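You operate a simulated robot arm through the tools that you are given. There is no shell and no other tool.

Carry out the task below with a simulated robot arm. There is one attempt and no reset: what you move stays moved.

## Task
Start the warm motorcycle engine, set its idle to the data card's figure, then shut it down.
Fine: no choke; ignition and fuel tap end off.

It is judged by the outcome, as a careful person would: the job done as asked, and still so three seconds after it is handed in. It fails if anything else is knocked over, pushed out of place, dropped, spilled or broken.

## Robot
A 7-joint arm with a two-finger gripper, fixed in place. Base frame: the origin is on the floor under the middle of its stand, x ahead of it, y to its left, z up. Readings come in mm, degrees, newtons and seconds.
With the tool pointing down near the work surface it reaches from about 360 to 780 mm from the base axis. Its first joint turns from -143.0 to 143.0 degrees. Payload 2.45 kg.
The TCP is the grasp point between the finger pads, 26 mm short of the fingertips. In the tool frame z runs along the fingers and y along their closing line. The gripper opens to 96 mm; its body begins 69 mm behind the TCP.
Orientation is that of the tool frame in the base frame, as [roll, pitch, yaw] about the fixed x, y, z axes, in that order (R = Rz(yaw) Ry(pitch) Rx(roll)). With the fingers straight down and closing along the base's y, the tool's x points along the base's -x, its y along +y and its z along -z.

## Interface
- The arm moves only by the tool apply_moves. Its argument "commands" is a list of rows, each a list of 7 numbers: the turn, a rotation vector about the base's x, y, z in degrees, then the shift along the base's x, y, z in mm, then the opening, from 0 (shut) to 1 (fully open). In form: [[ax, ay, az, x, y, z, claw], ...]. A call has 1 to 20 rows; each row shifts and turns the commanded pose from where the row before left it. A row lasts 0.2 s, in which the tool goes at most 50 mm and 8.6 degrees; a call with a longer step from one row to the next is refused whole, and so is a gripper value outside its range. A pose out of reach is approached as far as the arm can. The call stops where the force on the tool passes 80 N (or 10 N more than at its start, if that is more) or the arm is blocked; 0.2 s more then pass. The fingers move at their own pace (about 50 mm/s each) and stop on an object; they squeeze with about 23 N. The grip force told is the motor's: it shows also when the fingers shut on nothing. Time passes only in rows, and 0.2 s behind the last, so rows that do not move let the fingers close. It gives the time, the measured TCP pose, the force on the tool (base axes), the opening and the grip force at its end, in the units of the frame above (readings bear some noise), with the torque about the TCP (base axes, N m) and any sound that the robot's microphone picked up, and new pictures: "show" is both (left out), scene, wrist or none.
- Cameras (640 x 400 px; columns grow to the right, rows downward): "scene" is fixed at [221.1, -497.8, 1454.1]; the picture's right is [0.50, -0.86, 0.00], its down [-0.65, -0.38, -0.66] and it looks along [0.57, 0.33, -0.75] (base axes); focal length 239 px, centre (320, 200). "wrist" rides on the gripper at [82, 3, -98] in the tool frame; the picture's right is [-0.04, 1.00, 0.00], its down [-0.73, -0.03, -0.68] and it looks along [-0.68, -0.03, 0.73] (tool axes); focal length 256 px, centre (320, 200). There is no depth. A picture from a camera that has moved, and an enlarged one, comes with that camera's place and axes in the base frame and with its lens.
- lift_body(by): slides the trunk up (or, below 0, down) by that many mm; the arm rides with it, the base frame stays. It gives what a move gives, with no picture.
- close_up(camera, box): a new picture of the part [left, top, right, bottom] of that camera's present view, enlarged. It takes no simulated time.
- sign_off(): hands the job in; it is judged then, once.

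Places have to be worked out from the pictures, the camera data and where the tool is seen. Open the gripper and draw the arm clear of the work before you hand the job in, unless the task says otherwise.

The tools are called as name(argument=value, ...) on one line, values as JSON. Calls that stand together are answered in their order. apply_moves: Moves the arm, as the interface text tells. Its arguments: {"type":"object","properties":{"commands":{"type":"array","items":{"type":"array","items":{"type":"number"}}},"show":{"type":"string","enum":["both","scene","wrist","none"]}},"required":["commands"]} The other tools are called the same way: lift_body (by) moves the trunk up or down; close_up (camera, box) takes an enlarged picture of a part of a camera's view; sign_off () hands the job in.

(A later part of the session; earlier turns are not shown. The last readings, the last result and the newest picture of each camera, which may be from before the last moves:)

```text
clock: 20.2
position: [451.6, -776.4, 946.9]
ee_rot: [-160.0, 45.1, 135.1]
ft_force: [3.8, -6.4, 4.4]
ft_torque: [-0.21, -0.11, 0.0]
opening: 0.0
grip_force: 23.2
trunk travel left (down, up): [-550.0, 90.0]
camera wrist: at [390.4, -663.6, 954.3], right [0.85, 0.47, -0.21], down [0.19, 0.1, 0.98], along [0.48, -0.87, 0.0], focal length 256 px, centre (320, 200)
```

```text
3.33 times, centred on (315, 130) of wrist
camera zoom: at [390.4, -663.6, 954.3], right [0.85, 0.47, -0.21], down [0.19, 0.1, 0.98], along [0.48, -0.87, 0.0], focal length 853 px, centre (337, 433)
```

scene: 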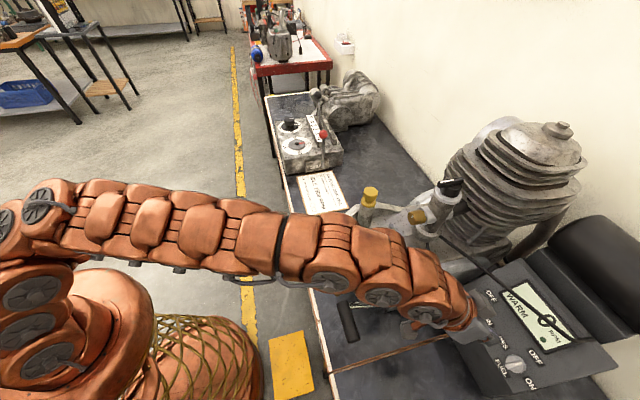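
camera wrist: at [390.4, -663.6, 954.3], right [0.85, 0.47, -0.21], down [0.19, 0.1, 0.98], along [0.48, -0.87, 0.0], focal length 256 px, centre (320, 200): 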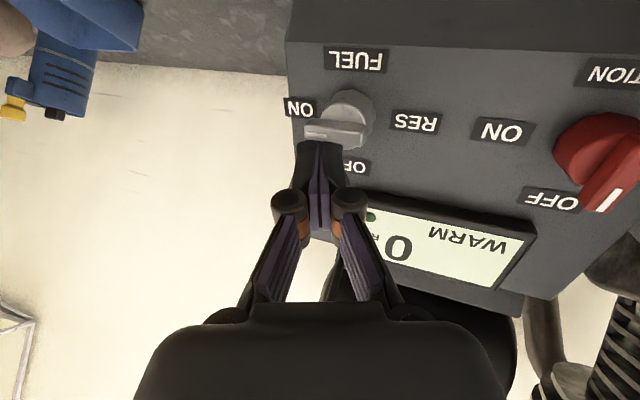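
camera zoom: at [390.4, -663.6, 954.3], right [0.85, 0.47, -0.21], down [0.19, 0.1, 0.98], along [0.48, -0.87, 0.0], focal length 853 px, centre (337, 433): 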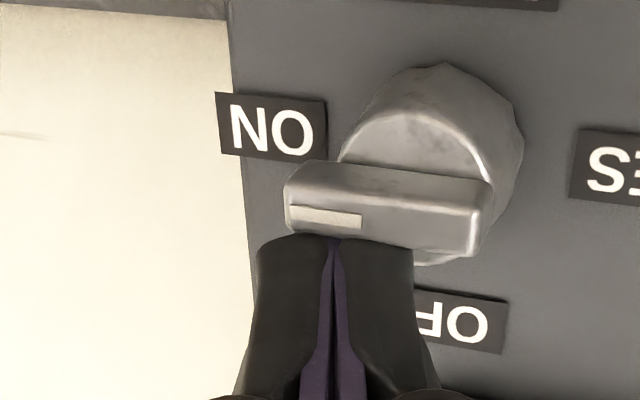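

The bar is now parallel to the ON–RES label line, so the fuel is ON. I back off cleanly and check.

apply_moves(commands=[[0, 0, 0, 1.5, -1.5, 2.1, 0], [0, 0, 0, -5.3, 16.6, 15.5, 0], [0, 0, 0, -8, 24.9, 23.3, 0], [0, 0, 0, -8, 30, 25, 0], [0, 0, 0, 0, 35, 25, 0]], show="both")

close_up(camera="scene", box=[430, 260, 630, 400])

close_up(camera="wrist", box=[260, 10, 500, 160])

```text
clock: 21.4
position: [431.5, -667.8, 1030.6]
ee_rot: [-159.5, 44.2, 135.3]
ft_force: [-1.1, 0.7, 6.7]
ft_torque: [0.4, 0.11, 0.0]
opening: 0.0
grip_force: 22.9
trunk travel left (down, up): [-550.0, 90.0]
camera wrist: at [371.4, -555.6, 1039.2], right [0.85, 0.47, -0.22], down [0.2, 0.1, 0.97], along [0.48, -0.88, -0.01], focal length 256 px, centre (320, 200)
```

scene: 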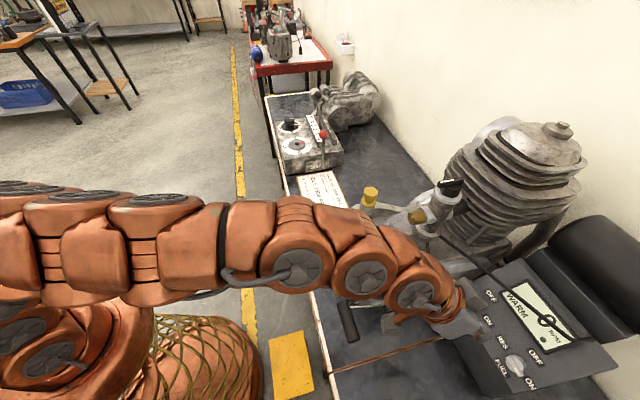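
wrist: 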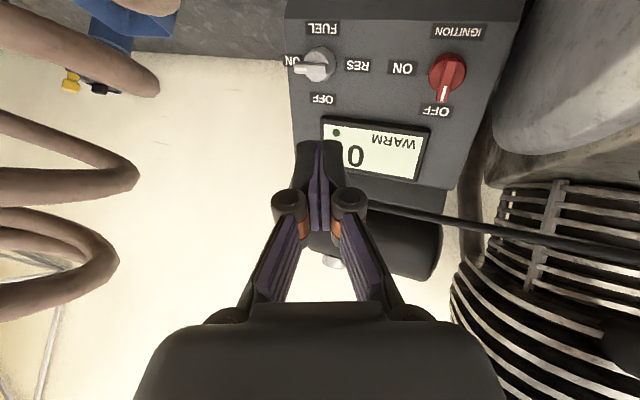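

```text
2.86 times, centred on (530, 330) of scene
camera zoom: at [221.1, -497.8, 1454.1], right [0.5, -0.86, 0.0], down [-0.65, -0.38, -0.66], along [0.57, 0.33, -0.75], focal length 682 px, centre (-280, -171)
```

zoom: 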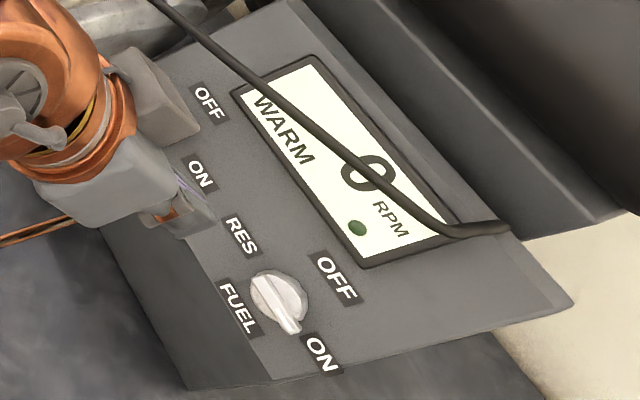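

```text
2.67 times, centred on (380, 85) of wrist
camera zoom: at [371.4, -555.6, 1039.2], right [0.85, 0.47, -0.22], down [0.2, 0.1, 0.97], along [0.48, -0.88, -0.01], focal length 683 px, centre (160, 507)
```

zoom: 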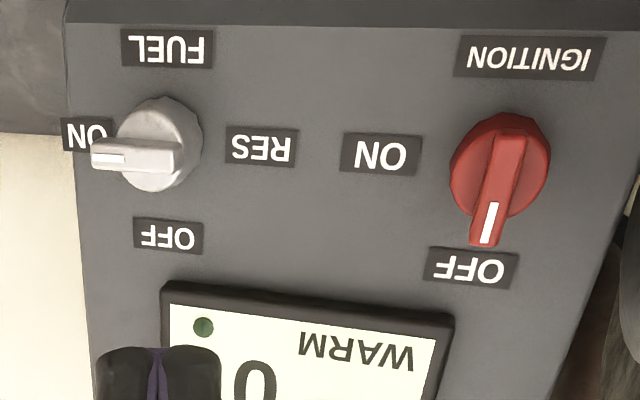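

Fuel is ON. For ignition the engine cover sits close on the left, so I will push the lower end of its bar from the right side instead; I re-lean the tool slightly away from the engine and go to a pre-approach point.

apply_moves(commands=[[0, 0, 0, 0, 0, 0, 0], [3.75, -3.75, 5.3, 8.3, -4, -10, 0], [3.75, -3.75, 5.3, 8.3, -4, -10, 0], [3.75, -3.75, 5.3, 8.3, -4, -19, 0], [3.75, -3.75, 5.3, 8.3, -4, -20.3, 0], [0, 0, 0, 0, 0, 0, 0]], show="wrist")

close_up(camera="wrist", box=[240, 40, 460, 180])

```text
clock: 22.8
position: [462.4, -685.5, 978.0]
ee_rot: [170.1, 44.9, 134.9]
ft_force: [0.4, 0.3, -0.7]
ft_torque: [-0.03, 0.0, 0.03]
opening: 0.0
grip_force: 22.9
trunk travel left (down, up): [-550.0, 90.0]
camera wrist: at [363.1, -606.1, 989.9], right [0.63, 0.76, 0.15], down [-0.07, -0.14, 0.99], along [0.77, -0.63, -0.04], focal length 256 px, centre (320, 200)
```

wrist: 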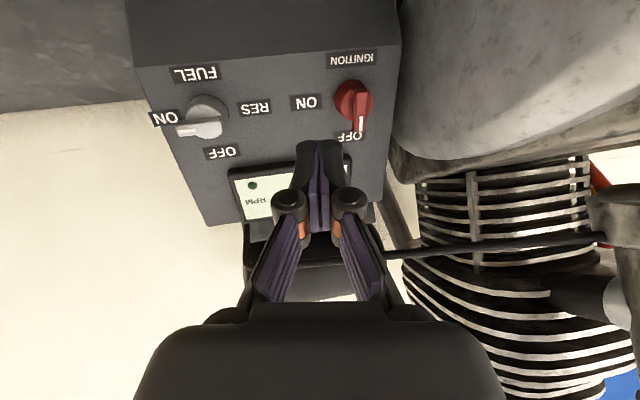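

```text
2.86 times, centred on (350, 110) of wrist
camera zoom: at [363.1, -606.1, 989.9], right [0.63, 0.76, 0.15], down [-0.07, -0.14, 0.99], along [0.77, -0.63, -0.04], focal length 731 px, centre (234, 457)
```

zoom: 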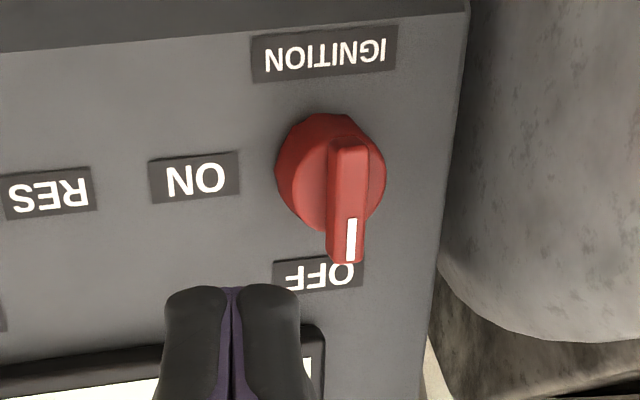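

The ignition knob centre measures at about (551,-711,905) with its bar straight up to OFF. I come down to the right of the bar's lower end and start pushing it toward the engine side.

apply_moves(commands=[[0, 0, 0, 25.5, -7, -30.8, 0], [0, 0, 0, 6.3, -6.3, -8.9, 0], [0, 0, 0, 6.3, -6.3, -8.9, 0], [0, 0, 0, 0, 0, 0, 0]], show="wrist")

close_up(camera="wrist", box=[260, 90, 420, 200])

```text
clock: 23.8
position: [501.7, -708.0, 928.4]
ee_rot: [170.0, 45.0, 135.1]
ft_force: [0.5, 0.5, -0.1]
ft_torque: [-0.04, -0.03, -0.01]
opening: 0.1
grip_force: 23.1
trunk travel left (down, up): [-550.0, 90.0]
camera wrist: at [402.0, -627.8, 940.9], right [0.63, 0.76, 0.15], down [-0.07, -0.14, 0.99], along [0.77, -0.63, -0.04], focal length 256 px, centre (320, 200)
```

wrist: 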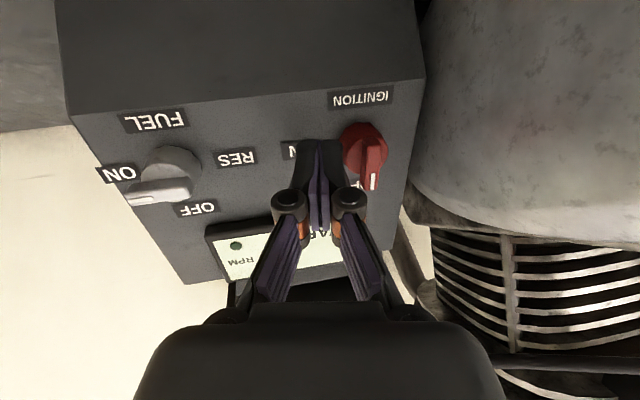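

```text
3.64 times, centred on (340, 145) of wrist
camera zoom: at [402.0, -627.8, 940.9], right [0.63, 0.76, 0.15], down [-0.07, -0.14, 0.99], along [0.77, -0.63, -0.04], focal length 931 px, centre (247, 400)
```

zoom: 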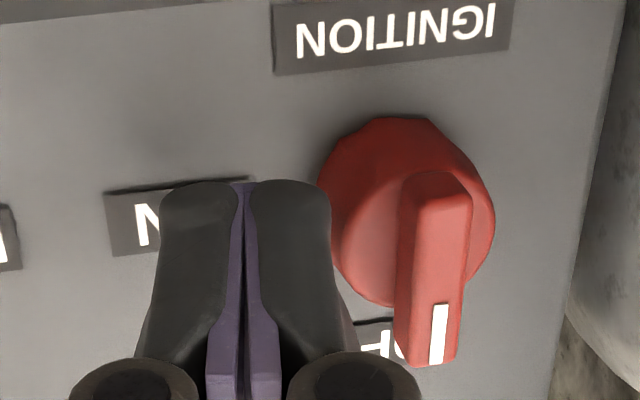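

The tip is right of the knob at the proper depth, force zero. I raise about 3 mm and push across the lower half of the bar.

apply_moves(commands=[[0, 0, 0, -1.5, 3.2, 1.4, 0], [0, 0, 0, 3.5, 3.5, 0, 0], [0, 0, 0, 3.5, 3.5, 0, 0], [0, 0, 0, 1.8, 5.3, -2.5, 0], [0, 0, 0, 2.7, 5.7, -2.1, 0], [0, 0, 0, 0, 0, 0, 0]], show="wrist")

close_up(camera="wrist", box=[260, 90, 420, 200])

```text
clock: 25.2
position: [511.4, -684.9, 929.2]
ee_rot: [169.9, 45.1, 134.9]
ft_force: [-17.6, 0.6, 11.8]
ft_torque: [-0.07, -0.06, -0.17]
opening: 0.0
grip_force: 23.1
trunk travel left (down, up): [-550.0, 90.0]
camera wrist: at [411.4, -605.1, 940.6], right [0.63, 0.76, 0.15], down [-0.07, -0.14, 0.99], along [0.77, -0.63, -0.03], focal length 256 px, centre (320, 200)
```

wrist: 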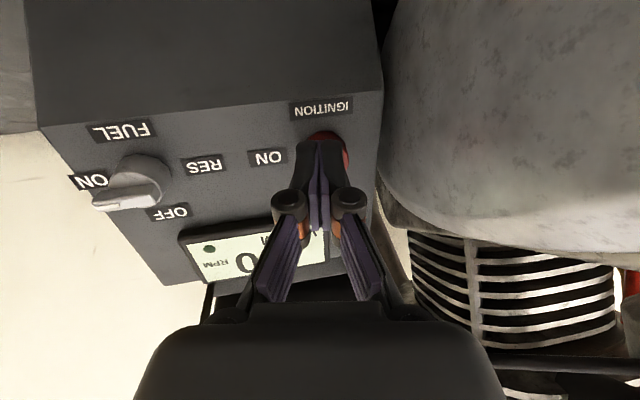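

```text
3.64 times, centred on (340, 145) of wrist
camera zoom: at [411.4, -605.1, 940.6], right [0.63, 0.76, 0.15], down [-0.07, -0.14, 0.99], along [0.77, -0.63, -0.03], focal length 931 px, centre (247, 400)
```

zoom: 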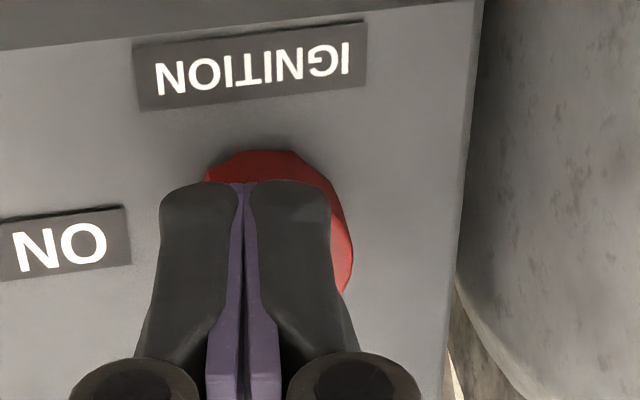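

The finger hides the bar from the wrist view; I check the scene camera.

close_up(camera="scene", box=[420, 250, 540, 340])

close_up(camera="wrist", box=[290, 120, 370, 200])

```text
4.44 times, centred on (480, 295) of scene
camera zoom: at [221.1, -497.8, 1454.1], right [0.5, -0.86, 0.0], down [-0.65, -0.38, -0.66], along [0.57, 0.33, -0.75], focal length 1061 px, centre (-391, -222)
```

zoom: 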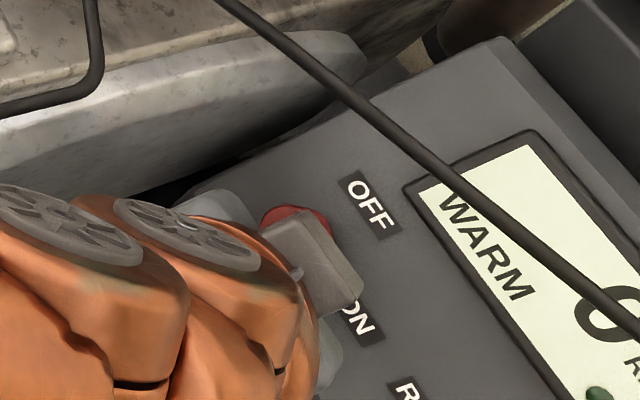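

```text
5.00 times, centred on (330, 160) of wrist
camera zoom: at [411.4, -605.1, 940.6], right [0.63, 0.76, 0.15], down [-0.07, -0.14, 0.99], along [0.77, -0.63, -0.03], focal length 1280 px, centre (270, 400)
```

zoom: 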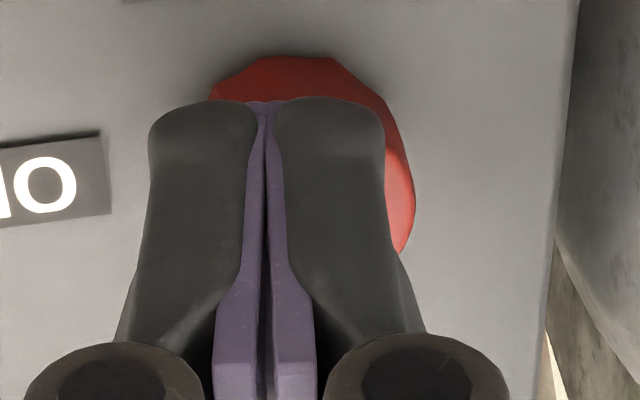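

The situation mirrors the fuel knob at the same stage; I continue the arc two more steps and look again.

apply_moves(commands=[[0, 0, 0, 4.65, 3.95, 0.9, 0], [0, 0, 0, 5.25, 3.95, 1.2, 0], [0, 0, 0, 0, 0, 0, 0]], show="wrist")

close_up(camera="wrist", box=[250, 110, 390, 200])

close_up(camera="scene", box=[420, 250, 540, 340])

```text
clock: 26.0
position: [512.2, -684.8, 929.1]
ee_rot: [170.0, 45.0, 134.2]
ft_force: [-58.0, -26.3, 4.8]
ft_torque: [-0.49, 0.04, -1.27]
opening: 1.5
grip_force: 23.5
trunk travel left (down, up): [-550.0, 90.0]
camera wrist: at [413.9, -602.4, 940.6], right [0.64, 0.75, 0.15], down [-0.07, -0.14, 0.99], along [0.77, -0.64, -0.03], focal length 256 px, centre (320, 200)
```

wrist: 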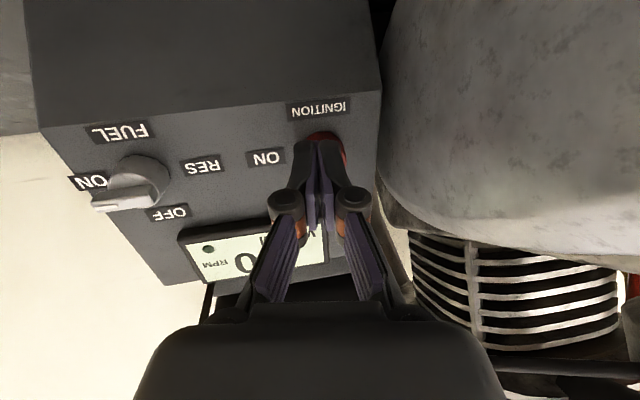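

```text
4.44 times, centred on (320, 155) of wrist
camera zoom: at [413.9, -602.4, 940.6], right [0.64, 0.75, 0.15], down [-0.07, -0.14, 0.99], along [0.77, -0.64, -0.03], focal length 1138 px, centre (320, 400)
```

zoom: 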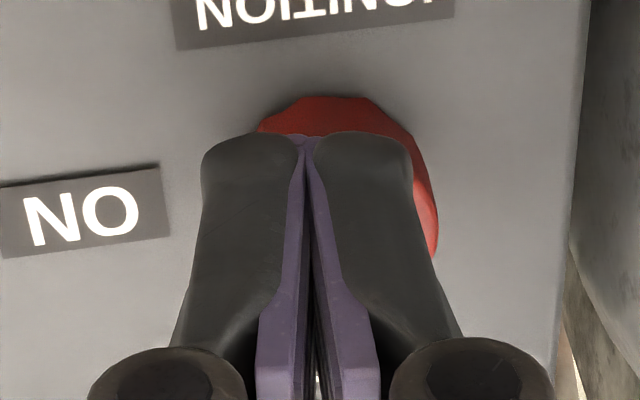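

```text
4.44 times, centred on (480, 295) of scene
camera zoom: at [221.1, -497.8, 1454.1], right [0.5, -0.86, 0.0], down [-0.65, -0.38, -0.66], along [0.57, 0.33, -0.75], focal length 1061 px, centre (-391, -222)
```

zoom: 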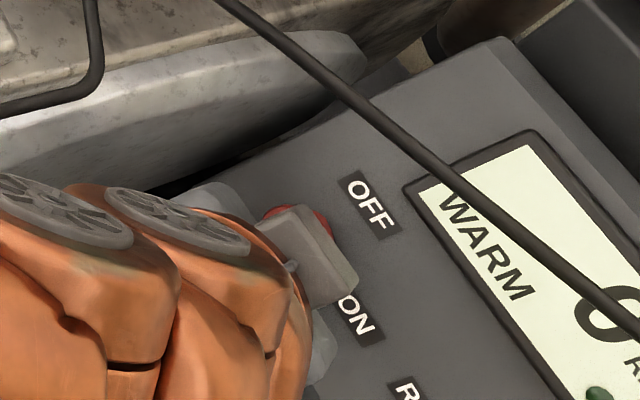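

The finger is blocked with about 60 N and hasn't moved, so I stop pushing, relieve the load and back off to see where the bar is.

apply_moves(commands=[[0, 0, 0, -8, -7, -1.5, 0], [0, 0, 0, -3, -3, 0, 0], [0, 0, 0, -9.2, 5.5, 10.4, 0], [0, 0, 0, -12.3, 7.4, 13.9, 0], [0, 0, 0, -12.3, 7.4, 13.9, 0], [0, 0, 0, 0, 0, 0, 0]], show="wrist")

close_up(camera="wrist", box=[250, 70, 430, 190])

close_up(camera="scene", box=[420, 250, 540, 340])

```text
clock: 27.4
position: [479.9, -667.8, 963.7]
ee_rot: [170.0, 44.9, 135.1]
ft_force: [-0.1, -0.4, -0.2]
ft_torque: [0.01, 0.0, 0.0]
opening: 0.0
grip_force: 23.3
trunk travel left (down, up): [-550.0, 90.0]
camera wrist: at [379.9, -587.5, 976.3], right [0.63, 0.76, 0.15], down [-0.07, -0.14, 0.99], along [0.78, -0.63, -0.04], focal length 256 px, centre (320, 200)
```

wrist: 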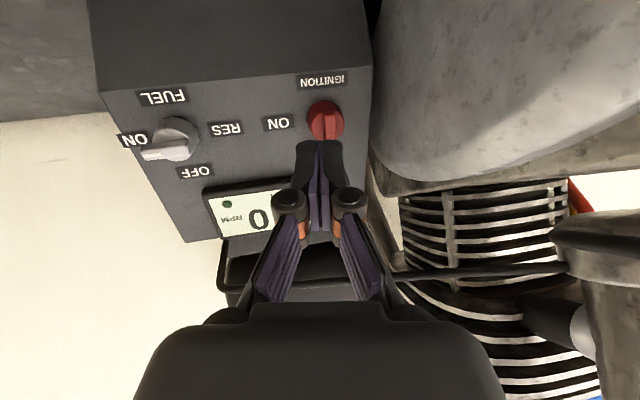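

```text
3.33 times, centred on (340, 130) of wrist
camera zoom: at [379.9, -587.5, 976.3], right [0.63, 0.76, 0.15], down [-0.07, -0.14, 0.99], along [0.78, -0.63, -0.04], focal length 853 px, centre (253, 433)
```

zoom: 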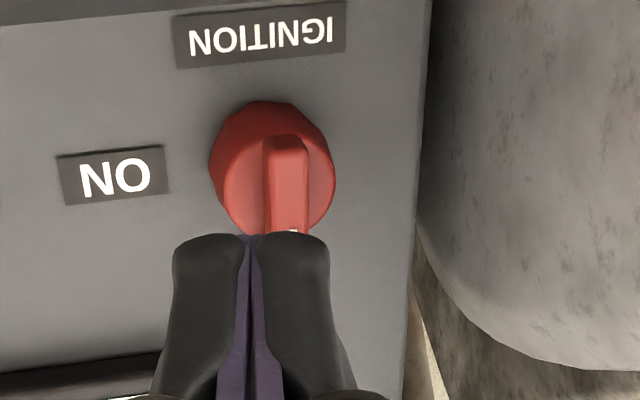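

```text
4.44 times, centred on (480, 295) of scene
camera zoom: at [221.1, -497.8, 1454.1], right [0.5, -0.86, 0.0], down [-0.65, -0.38, -0.66], along [0.57, 0.33, -0.75], focal length 1061 px, centre (-391, -222)
```

zoom: 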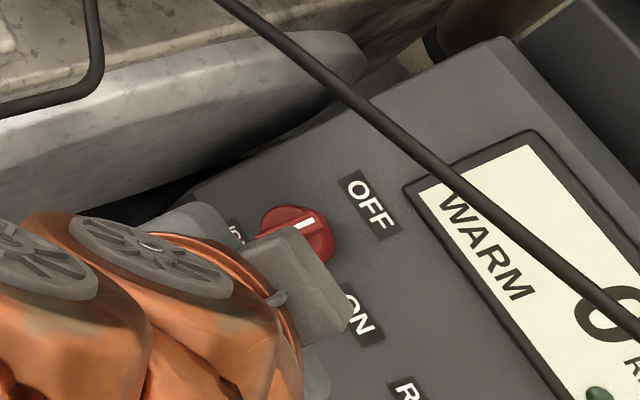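

The bar is still at OFF – the finger just rode up on the knob's face. I zoom in to get the knob's proportions right before choosing a better way, probably gripping the bar.

close_up(camera="wrist", box=[300, 95, 350, 140])

close_up(camera="wrist", box=[130, 100, 210, 170])

```text
8.89 times, centred on (325, 118) of wrist
camera zoom: at [379.9, -587.5, 976.3], right [0.63, 0.76, 0.15], down [-0.07, -0.14, 0.99], along [0.78, -0.63, -0.04], focal length 2276 px, centre (276, 933)
```

zoom: 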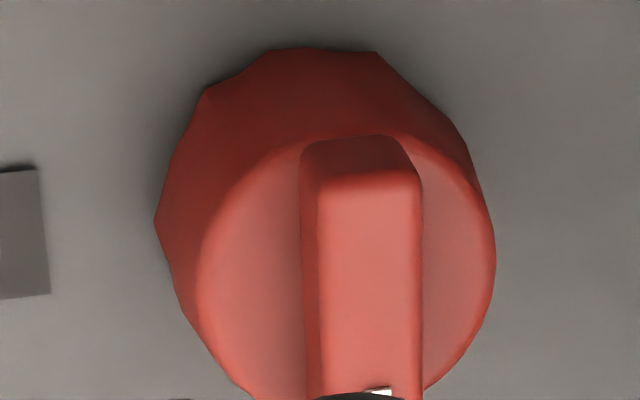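

```text
5.71 times, centred on (170, 135) of wrist
camera zoom: at [379.9, -587.5, 976.3], right [0.63, 0.76, 0.15], down [-0.07, -0.14, 0.99], along [0.78, -0.63, -0.04], focal length 1463 px, centre (1177, 571)
```

zoom: 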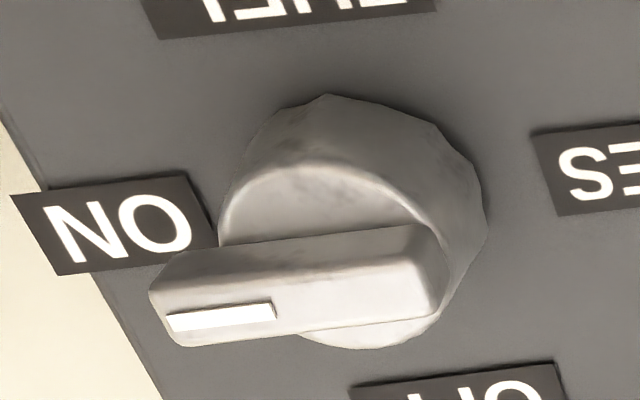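

I re-measure: the base face is only about 11–13 mm above the panel, so my tip was riding too high. I go in again lower (about 15 mm) beside the lower half of the bar and press up to contact.

apply_moves(commands=[[0, 0, 0, 10.2, -26.8, -20.8, 0], [0, 0, 0, 6.1, -6.1, -8.65, 0], [0, 0, 0, 6.1, -6.1, -8.65, 0], [0, 0, 0, 2.5, 2.5, 0, 0], [0, 0, 0, 2.5, 2.5, 0, 0], [0, 0, 0, 0, 0, 0, 0]], show="wrist")

close_up(camera="wrist", box=[290, 100, 390, 190])

```text
clock: 28.8
position: [504.5, -701.0, 928.2]
ee_rot: [170.0, 45.0, 135.0]
ft_force: [0.2, -0.5, 1.0]
ft_torque: [-0.01, 0.01, -0.03]
opening: 0.2
grip_force: 22.8
trunk travel left (down, up): [-550.0, 90.0]
camera wrist: at [405.4, -620.2, 939.5], right [0.63, 0.76, 0.15], down [-0.07, -0.14, 0.99], along [0.77, -0.63, -0.04], focal length 256 px, centre (320, 200)
```

wrist: 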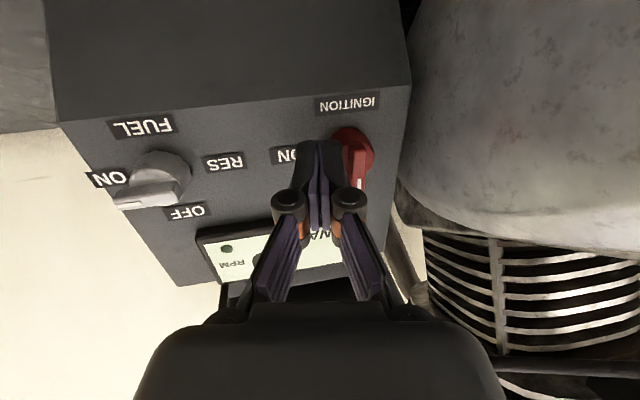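

```text
4.44 times, centred on (340, 145) of wrist
camera zoom: at [405.4, -620.2, 939.5], right [0.63, 0.76, 0.15], down [-0.07, -0.14, 0.99], along [0.77, -0.63, -0.04], focal length 1138 px, centre (231, 444)
```

zoom: 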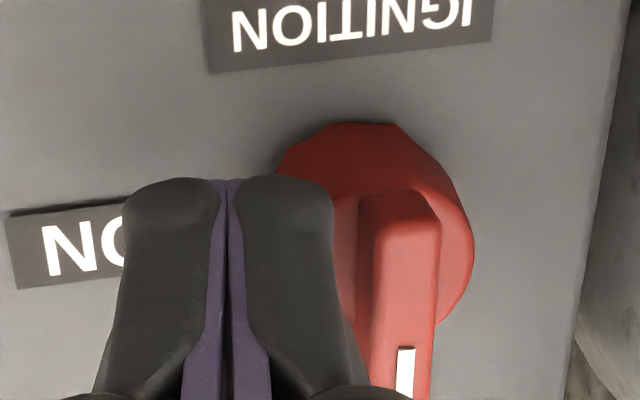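

The tip sits beside the bar with no contact and about 19 mm off the panel; I lower 4 mm more and then push along the arc in small steps.

apply_moves(commands=[[0, 0, 0, 2, -2, -2.8, 0], [0, 0, 0, 1.8, 1.8, 0, 0], [0, 0, 0, 1.8, 1.8, 0, 0], [0, 0, 0, 1.8, 1.8, 0, 0], [0, 0, 0, 0, 0, 0, 0]], show="wrist")

close_up(camera="wrist", box=[290, 100, 390, 190])

```text
clock: 30.0
position: [512.1, -698.8, 924.8]
ee_rot: [170.0, 44.9, 134.9]
ft_force: [-2.4, 0.2, 2.3]
ft_torque: [0.0, 0.0, -0.03]
opening: 0.0
grip_force: 22.6
trunk travel left (down, up): [-550.0, 90.0]
camera wrist: at [412.4, -618.6, 936.1], right [0.63, 0.76, 0.15], down [-0.07, -0.14, 0.99], along [0.77, -0.63, -0.04], focal length 256 px, centre (320, 200)
```

wrist: 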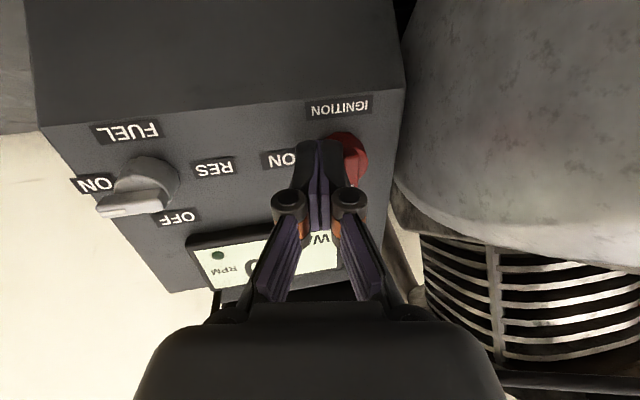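

```text
4.44 times, centred on (340, 145) of wrist
camera zoom: at [412.4, -618.6, 936.1], right [0.63, 0.76, 0.15], down [-0.07, -0.14, 0.99], along [0.77, -0.63, -0.04], focal length 1138 px, centre (231, 444)
```

zoom: 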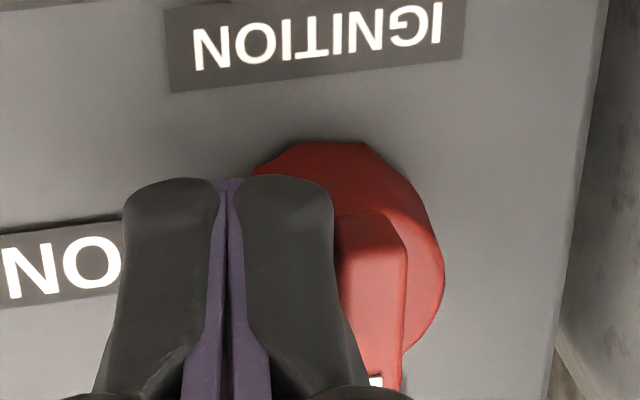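

No contact with the base at 14 mm and the finger now just touches the bar. I push on along the arc.

apply_moves(commands=[[0, 0, 0, 1.8, 2.6, -0.6, 0], [0, 0, 0, 1.5, 2.9, -1.0, 0], [0, 0, 0, 1.2, 3.0, -1.2, 0], [0, 0, 0, 1.2, 3.0, -1.2, 0], [0, 0, 0, 0, 0, 0, 0]], show="wrist")

close_up(camera="wrist", box=[290, 100, 390, 190])

close_up(camera="scene", box=[420, 250, 540, 340])

```text
clock: 31.2
position: [516.8, -684.8, 919.3]
ee_rot: [169.9, 44.7, 135.1]
ft_force: [-31.0, 18.7, -6.1]
ft_torque: [0.15, 0.17, 0.05]
opening: 5.9
grip_force: 28.6
trunk travel left (down, up): [-550.0, 90.0]
camera wrist: at [417.0, -604.1, 931.8], right [0.63, 0.76, 0.15], down [-0.07, -0.14, 0.99], along [0.78, -0.63, -0.04], focal length 256 px, centre (320, 200)
```

wrist: 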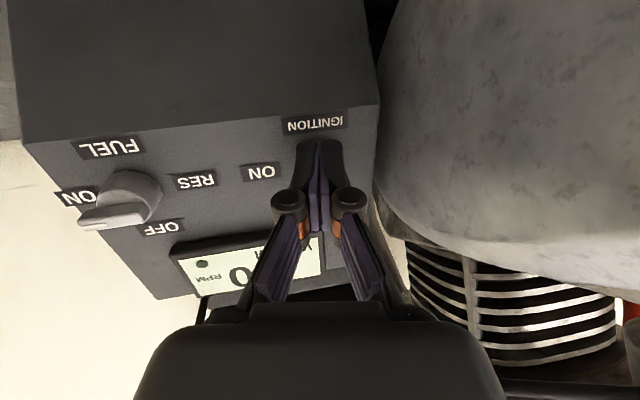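

```text
4.44 times, centred on (340, 145) of wrist
camera zoom: at [417.0, -604.1, 931.8], right [0.63, 0.76, 0.15], down [-0.07, -0.14, 0.99], along [0.78, -0.63, -0.04], focal length 1138 px, centre (231, 444)
```

zoom: 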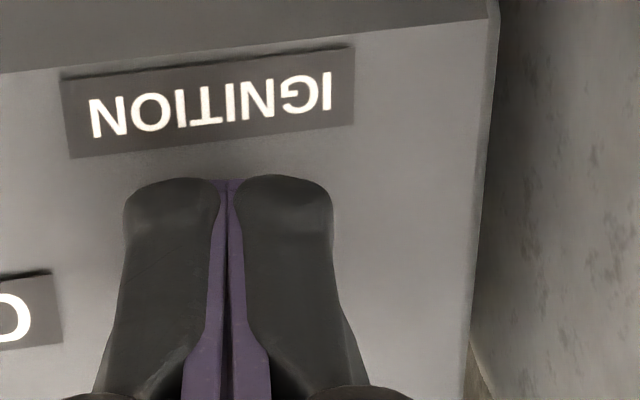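

```text
4.44 times, centred on (480, 295) of scene
camera zoom: at [221.1, -497.8, 1454.1], right [0.5, -0.86, 0.0], down [-0.65, -0.38, -0.66], along [0.57, 0.33, -0.75], focal length 1061 px, centre (-391, -222)
```

zoom: 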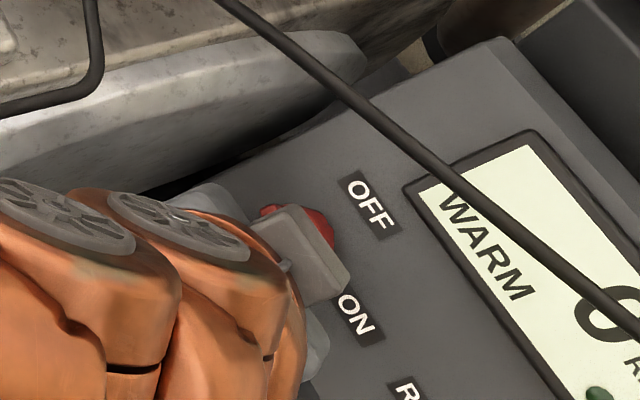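

The force now comes from the upper side of the finger, so the bar's lower end has swung over it. I finish the arc by pushing left and up the panel.

apply_moves(commands=[[0, 0, 0, 2.9, 1.5, 1.0, 0], [0, 0, 0, 2.9, 0.9, 1.4, 0], [0, 0, 0, 2.0, -0.5, 1.8, 0], [0, 0, 0, 0, 0, 0, 0]], show="wrist")

close_up(camera="wrist", box=[290, 100, 390, 190])

close_up(camera="scene", box=[420, 250, 540, 340])

```text
clock: 32.0
position: [516.9, -684.4, 919.1]
ee_rot: [170.1, 44.2, 135.1]
ft_force: [-26.8, 15.0, 6.8]
ft_torque: [-0.16, 0.12, -0.16]
opening: 5.9
grip_force: 28.8
trunk travel left (down, up): [-550.0, 90.0]
stopped in row 3: the force on the tool passed its limit at 85 N (the readings are from after the stop); the commanded pose is now the measured one
camera wrist: at [418.0, -603.2, 933.1], right [0.63, 0.76, 0.15], down [-0.06, -0.15, 0.99], along [0.77, -0.63, -0.05], focal length 256 px, centre (320, 200)
```

wrist: 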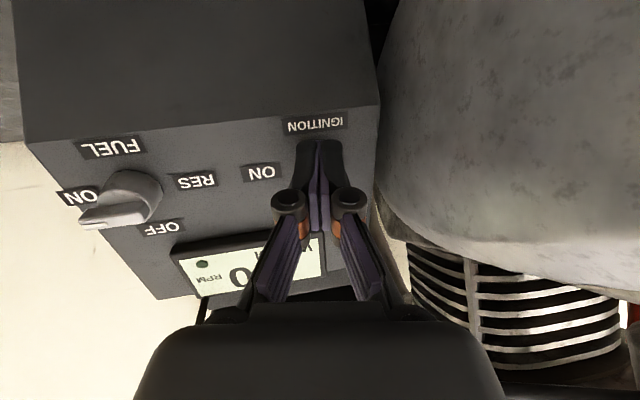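

```text
4.44 times, centred on (340, 145) of wrist
camera zoom: at [418.0, -603.2, 933.1], right [0.63, 0.76, 0.15], down [-0.06, -0.15, 0.99], along [0.77, -0.63, -0.05], focal length 1138 px, centre (231, 444)
```

zoom: 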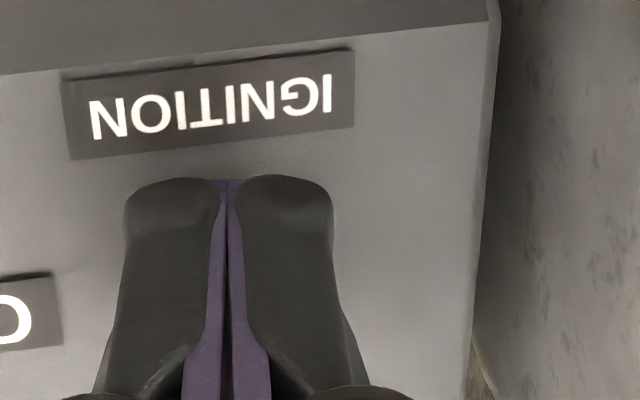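

```text
4.44 times, centred on (480, 295) of scene
camera zoom: at [221.1, -497.8, 1454.1], right [0.5, -0.86, 0.0], down [-0.65, -0.38, -0.66], along [0.57, 0.33, -0.75], focal length 1061 px, centre (-391, -222)
```

zoom: 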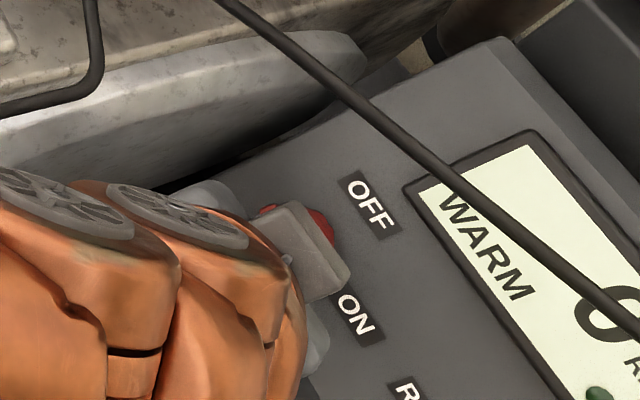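

The push is blocked at over 80 N, so I withdraw and look at the knob.

apply_moves(commands=[[0, 0, 0, -4, 1, -3, 0], [0, 0, 0, -3, 3, 4, 0], [0, 0, 0, -9.2, 5.5, 10.4, 0], [0, 0, 0, -14, 6, 13.9, 0], [0, 0, 0, -18, 0, 13.9, 0], [0, 0, 0, 0, 0, 0, 0]], show="wrist")

close_up(camera="wrist", box=[290, 80, 410, 180])

close_up(camera="scene", box=[420, 250, 540, 340])

```text
clock: 33.4
position: [473.6, -668.2, 958.1]
ee_rot: [170.3, 44.3, 135.1]
ft_force: [1.2, -0.7, -0.4]
ft_torque: [0.01, -0.03, -0.02]
opening: 0.1
grip_force: 28.4
trunk travel left (down, up): [-550.0, 90.0]
camera wrist: at [373.7, -586.7, 971.0], right [0.63, 0.76, 0.15], down [-0.06, -0.15, 0.99], along [0.77, -0.63, -0.05], focal length 256 px, centre (320, 200)
```

wrist: 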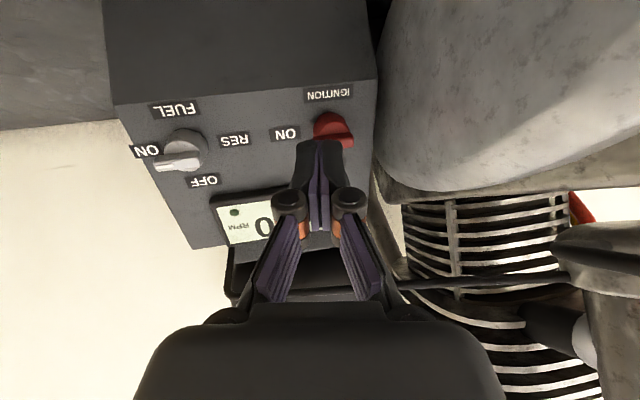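

```text
4.00 times, centred on (350, 130) of wrist
camera zoom: at [373.7, -586.7, 971.0], right [0.63, 0.76, 0.15], down [-0.06, -0.15, 0.99], along [0.77, -0.63, -0.05], focal length 1024 px, centre (200, 480)
```

zoom: 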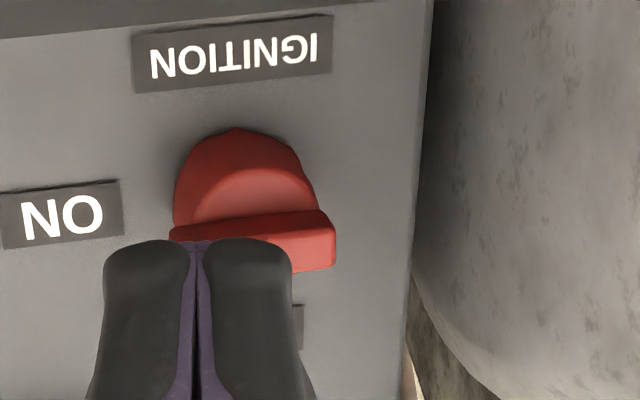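

```text
4.44 times, centred on (480, 295) of scene
camera zoom: at [221.1, -497.8, 1454.1], right [0.5, -0.86, 0.0], down [-0.65, -0.38, -0.66], along [0.57, 0.33, -0.75], focal length 1061 px, centre (-391, -222)
```

zoom: 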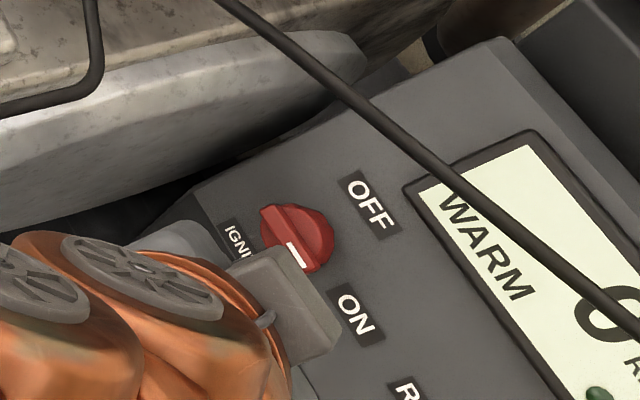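

The white mark now points to ON and the bar is parallel to the labels at its stop – ignition ON. Next is the kick lever: its handle runs from about u=-121 to -57 at v≈590, z≈974. I retreat, bring the tool vertical and roll it so the finger gap runs across the handle.

apply_moves(commands=[[-2.5, 2.5, -3.55, -18.4, 11.1, 20.9, 0], [-2.5, 2.5, -3.55, -18.4, 11.1, 20.9, 0], [5.3, 5.3, 0, -14.1, 27.3, 14.2, 0], [5.3, 5.3, 0, -14.1, 27.3, 14.2, 0], [5.3, 5.3, 0, -14.1, 27.3, 14.2, 0], [5.3, 5.3, 0, -14.1, 27.3, 14.2, 0], [5.3, 5.3, 0, -14.1, 27.3, 14.2, 0.08], [5.3, 5.3, 0, -14.1, 27.3, 14.2, 0.08], [0, 0, 8.2, 0, 0, 0, 0.08], [0, 0, 8.2, 0, 0, 0, 0.08], [0, 0, 8.2, 0, 0, 0, 0.08], [0, 0, 8.2, 0, 0, 0, 0.08], [0, 0, 8.2, 0, 0, 0, 0.08], [0, 0, 8.2, 0, 0, 0, 0.08], [0, 0, 8.2, 0, 0, 0, 0.08], [0, 0, 8.2, 0, 0, 0, 0.08], [0, 0, 8.2, 0, 0, 0, 0.08], [0, 0, 8.2, 0, 0, 0, 0.08], [0, 0, 8.0, 0, 0, 0, 0.08]], show="both")

close_up(camera="scene", box=[430, 260, 630, 400])

close_up(camera="wrist", box=[240, 60, 440, 200])

```text
clock: 37.4
position: [350.8, -481.6, 1084.6]
ee_rot: [-179.7, -0.7, -134.9]
ft_force: [-0.3, 1.1, 0.3]
ft_torque: [-0.03, -0.01, -0.03]
opening: 7.6
grip_force: 0.0
trunk travel left (down, up): [-550.0, 90.0]
camera wrist: at [291.8, -536.3, 1184.3], right [-0.68, 0.73, 0.0], down [0.54, 0.51, 0.67], along [0.49, 0.45, -0.74], focal length 256 px, centre (320, 200)
```

scene: 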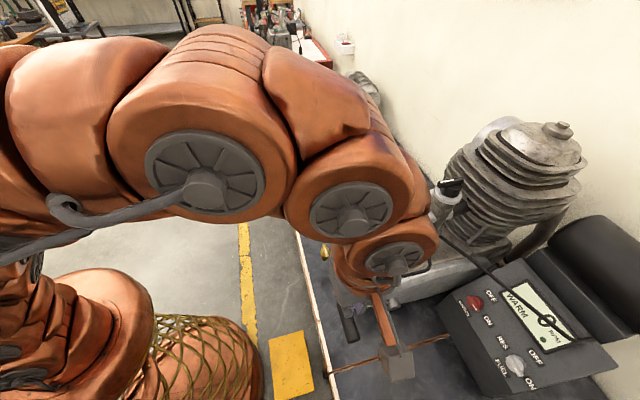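
wrist: 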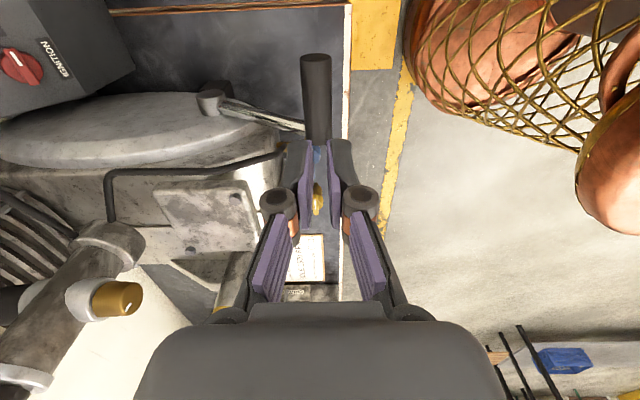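

```text
2.86 times, centred on (530, 330) of scene
camera zoom: at [221.1, -497.8, 1454.1], right [0.5, -0.86, 0.0], down [-0.65, -0.38, -0.66], along [0.57, 0.33, -0.75], focal length 682 px, centre (-280, -171)
```

zoom: 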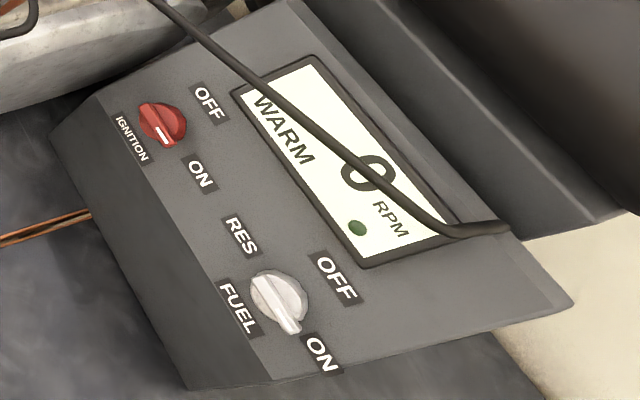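

```text
2.86 times, centred on (340, 130) of wrist
camera zoom: at [291.8, -536.3, 1184.3], right [-0.68, 0.73, 0.0], down [0.54, 0.51, 0.67], along [0.49, 0.45, -0.74], focal length 731 px, centre (263, 400)
```

zoom: 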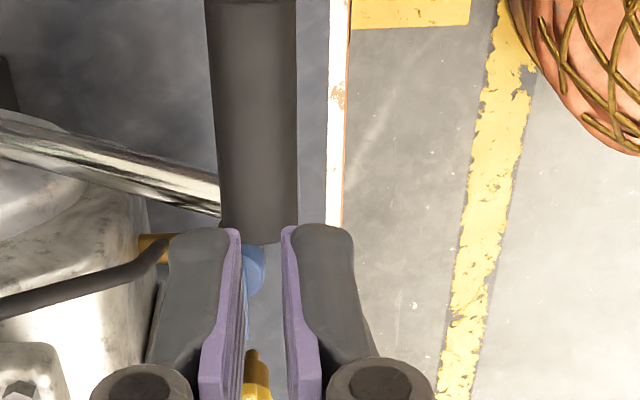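

Both knobs read ON. The handle axis is at v≈591.5 right under the finger gap; I shift 3 mm and descend until just above it.

apply_moves(commands=[[0, 0, 0, 2.0, -2.0, -30, 0.08], [0, 0, 0, 0, 0, -30, 0.08], [0, 0, 0, 0, 0, 0, 0.08]], show="both")

close_up(camera="wrist", box=[240, 60, 440, 200])

close_up(camera="scene", box=[310, 270, 450, 380])

```text
clock: 38.2
position: [354.6, -484.2, 1024.7]
ee_rot: [-179.8, -0.7, -135.1]
ft_force: [-0.3, 0.0, -0.3]
ft_torque: [0.01, 0.01, -0.01]
opening: 7.6
grip_force: 0.1
trunk travel left (down, up): [-550.0, 90.0]
camera wrist: at [295.0, -539.2, 1124.7], right [-0.68, 0.74, 0.0], down [0.54, 0.5, 0.67], along [0.49, 0.45, -0.74], focal length 256 px, centre (320, 200)
```

scene: 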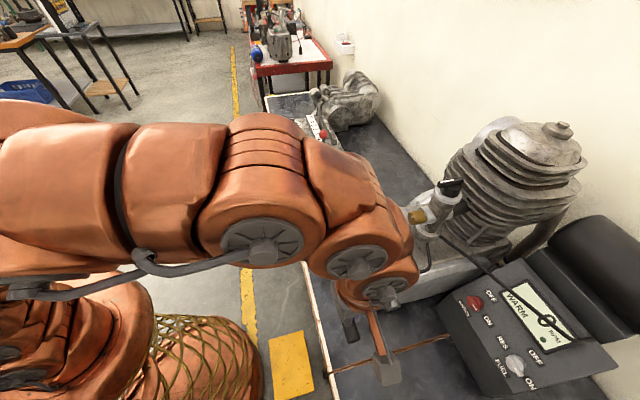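
wrist: 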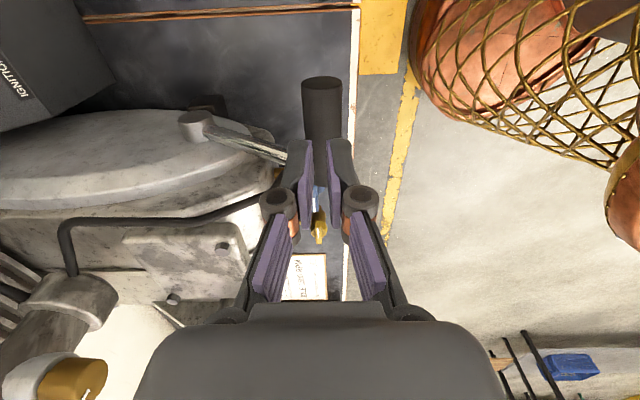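

```text
2.86 times, centred on (340, 130) of wrist
camera zoom: at [295.0, -539.2, 1124.7], right [-0.68, 0.74, 0.0], down [0.54, 0.5, 0.67], along [0.49, 0.45, -0.74], focal length 731 px, centre (263, 400)
```

zoom: 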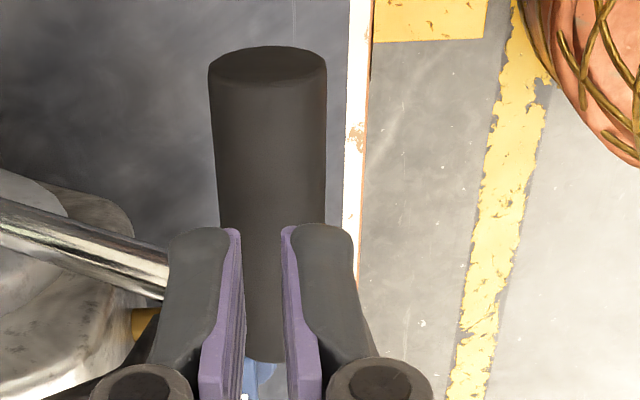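

```text
3.64 times, centred on (380, 325) of scene
camera zoom: at [221.1, -497.8, 1454.1], right [0.5, -0.86, 0.0], down [-0.65, -0.38, -0.66], along [0.57, 0.33, -0.75], focal length 868 px, centre (102, -254)
```

zoom: 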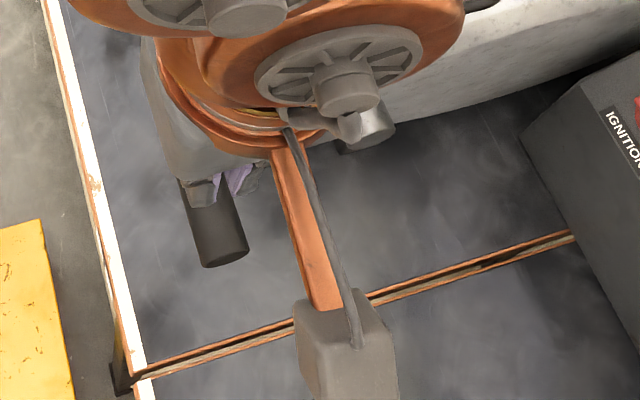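

The fingers are centred over the handle with the gap across it. I now do the kick as one quick stroke along the lever's arc.

apply_moves(commands=[[0, 0, 0, -9.1, 9.1, -31.2, 0.08], [0, 0, 0, -7.8, 7.8, -37.4, 0.08], [0, 0, 0, -0.5, 0.5, -41.6, 0.08], [0, 0, 0, 7.6, -7.6, -40.3, 0.08], [0, 0, 0, 10.7, -10.7, -27.3, 0.08]], show="both")

```text
clock: 39.3
position: [342.5, -478.2, 880.7]
ee_rot: [-179.3, -0.9, -135.1]
ft_force: [-9.6, 11.8, 43.2]
ft_torque: [0.73, 0.34, 0.22]
opening: 17.8
grip_force: 7.3
trunk travel left (down, up): [-550.0, 90.0]
stopped in row 5: the force on the tool passed its limit at 99 N (the readings are from after the stop); the commanded pose is now the measured one
camera wrist: at [283.3, -530.5, 981.4], right [-0.68, 0.74, -0.01], down [0.54, 0.51, 0.67], along [0.5, 0.44, -0.74], focal length 256 px, centre (320, 200)
```

scene: 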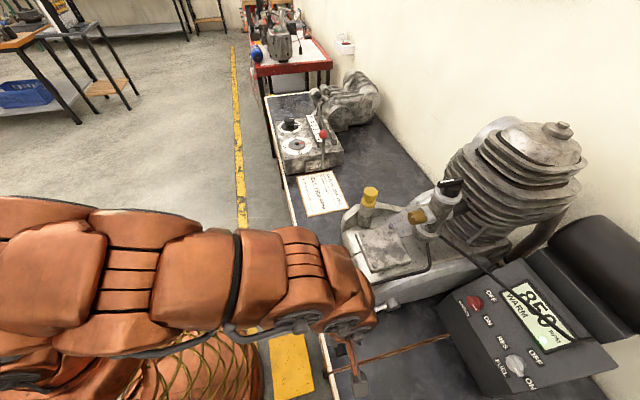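
wrist: 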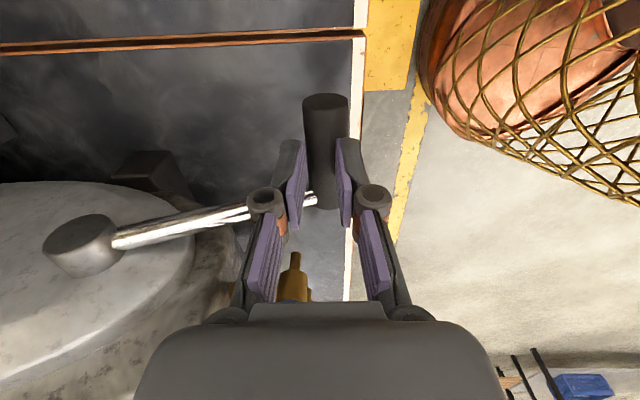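

The engine has started – the display shows about 850 RPM. I lift back along the lever's arc so it can return.

apply_moves(commands=[[0, 0, 0, -4, 4, 18, 0.08], [0, 0, 0, -4, 4, 22, 0.08], [0, 0, 0, 0, 0, 42, 0.08], [0, 0, 0, 7.8, -7.8, 38, 0.08], [0, 0, 0, 7.5, -7.5, 30, 0.08], [0, 0, 0, 0, 0, 40, 0.08], [0, 0, 0, 0, 0, 0, 0.08]], show="both")

close_up(camera="scene", box=[470, 260, 620, 370])

```text
clock: 40.9
position: [353.7, -484.1, 1068.2]
ee_rot: [-179.4, -0.9, -135.1]
ft_force: [-0.1, -0.5, -0.9]
ft_torque: [0.02, 0.0, -0.02]
opening: 7.9
grip_force: 0.1
trunk travel left (down, up): [-550.0, 90.0]
camera wrist: at [292.5, -537.7, 1167.7], right [-0.68, 0.74, -0.01], down [0.54, 0.51, 0.67], along [0.5, 0.45, -0.74], focal length 256 px, centre (320, 200)
```

scene: 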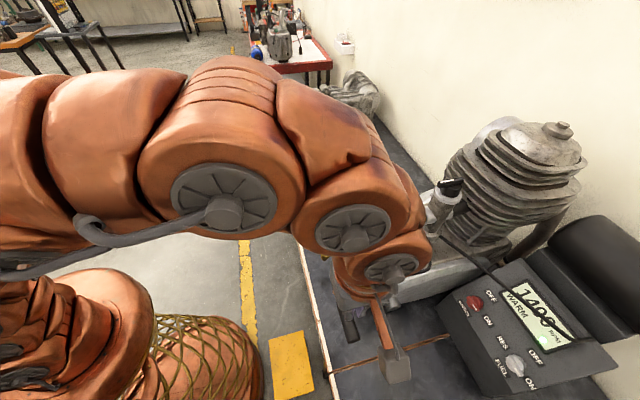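
wrist: 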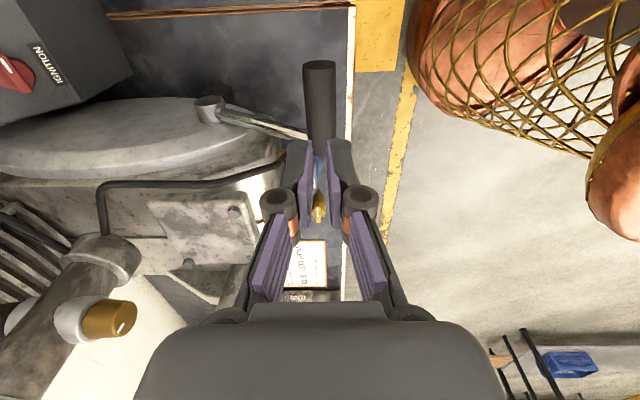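

```text
3.64 times, centred on (545, 315) of scene
camera zoom: at [221.1, -497.8, 1454.1], right [0.5, -0.86, 0.0], down [-0.65, -0.38, -0.66], along [0.57, 0.33, -0.75], focal length 868 px, centre (-498, -218)
```

zoom: 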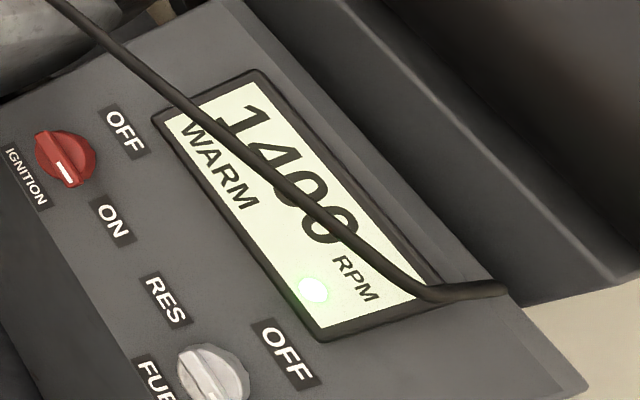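

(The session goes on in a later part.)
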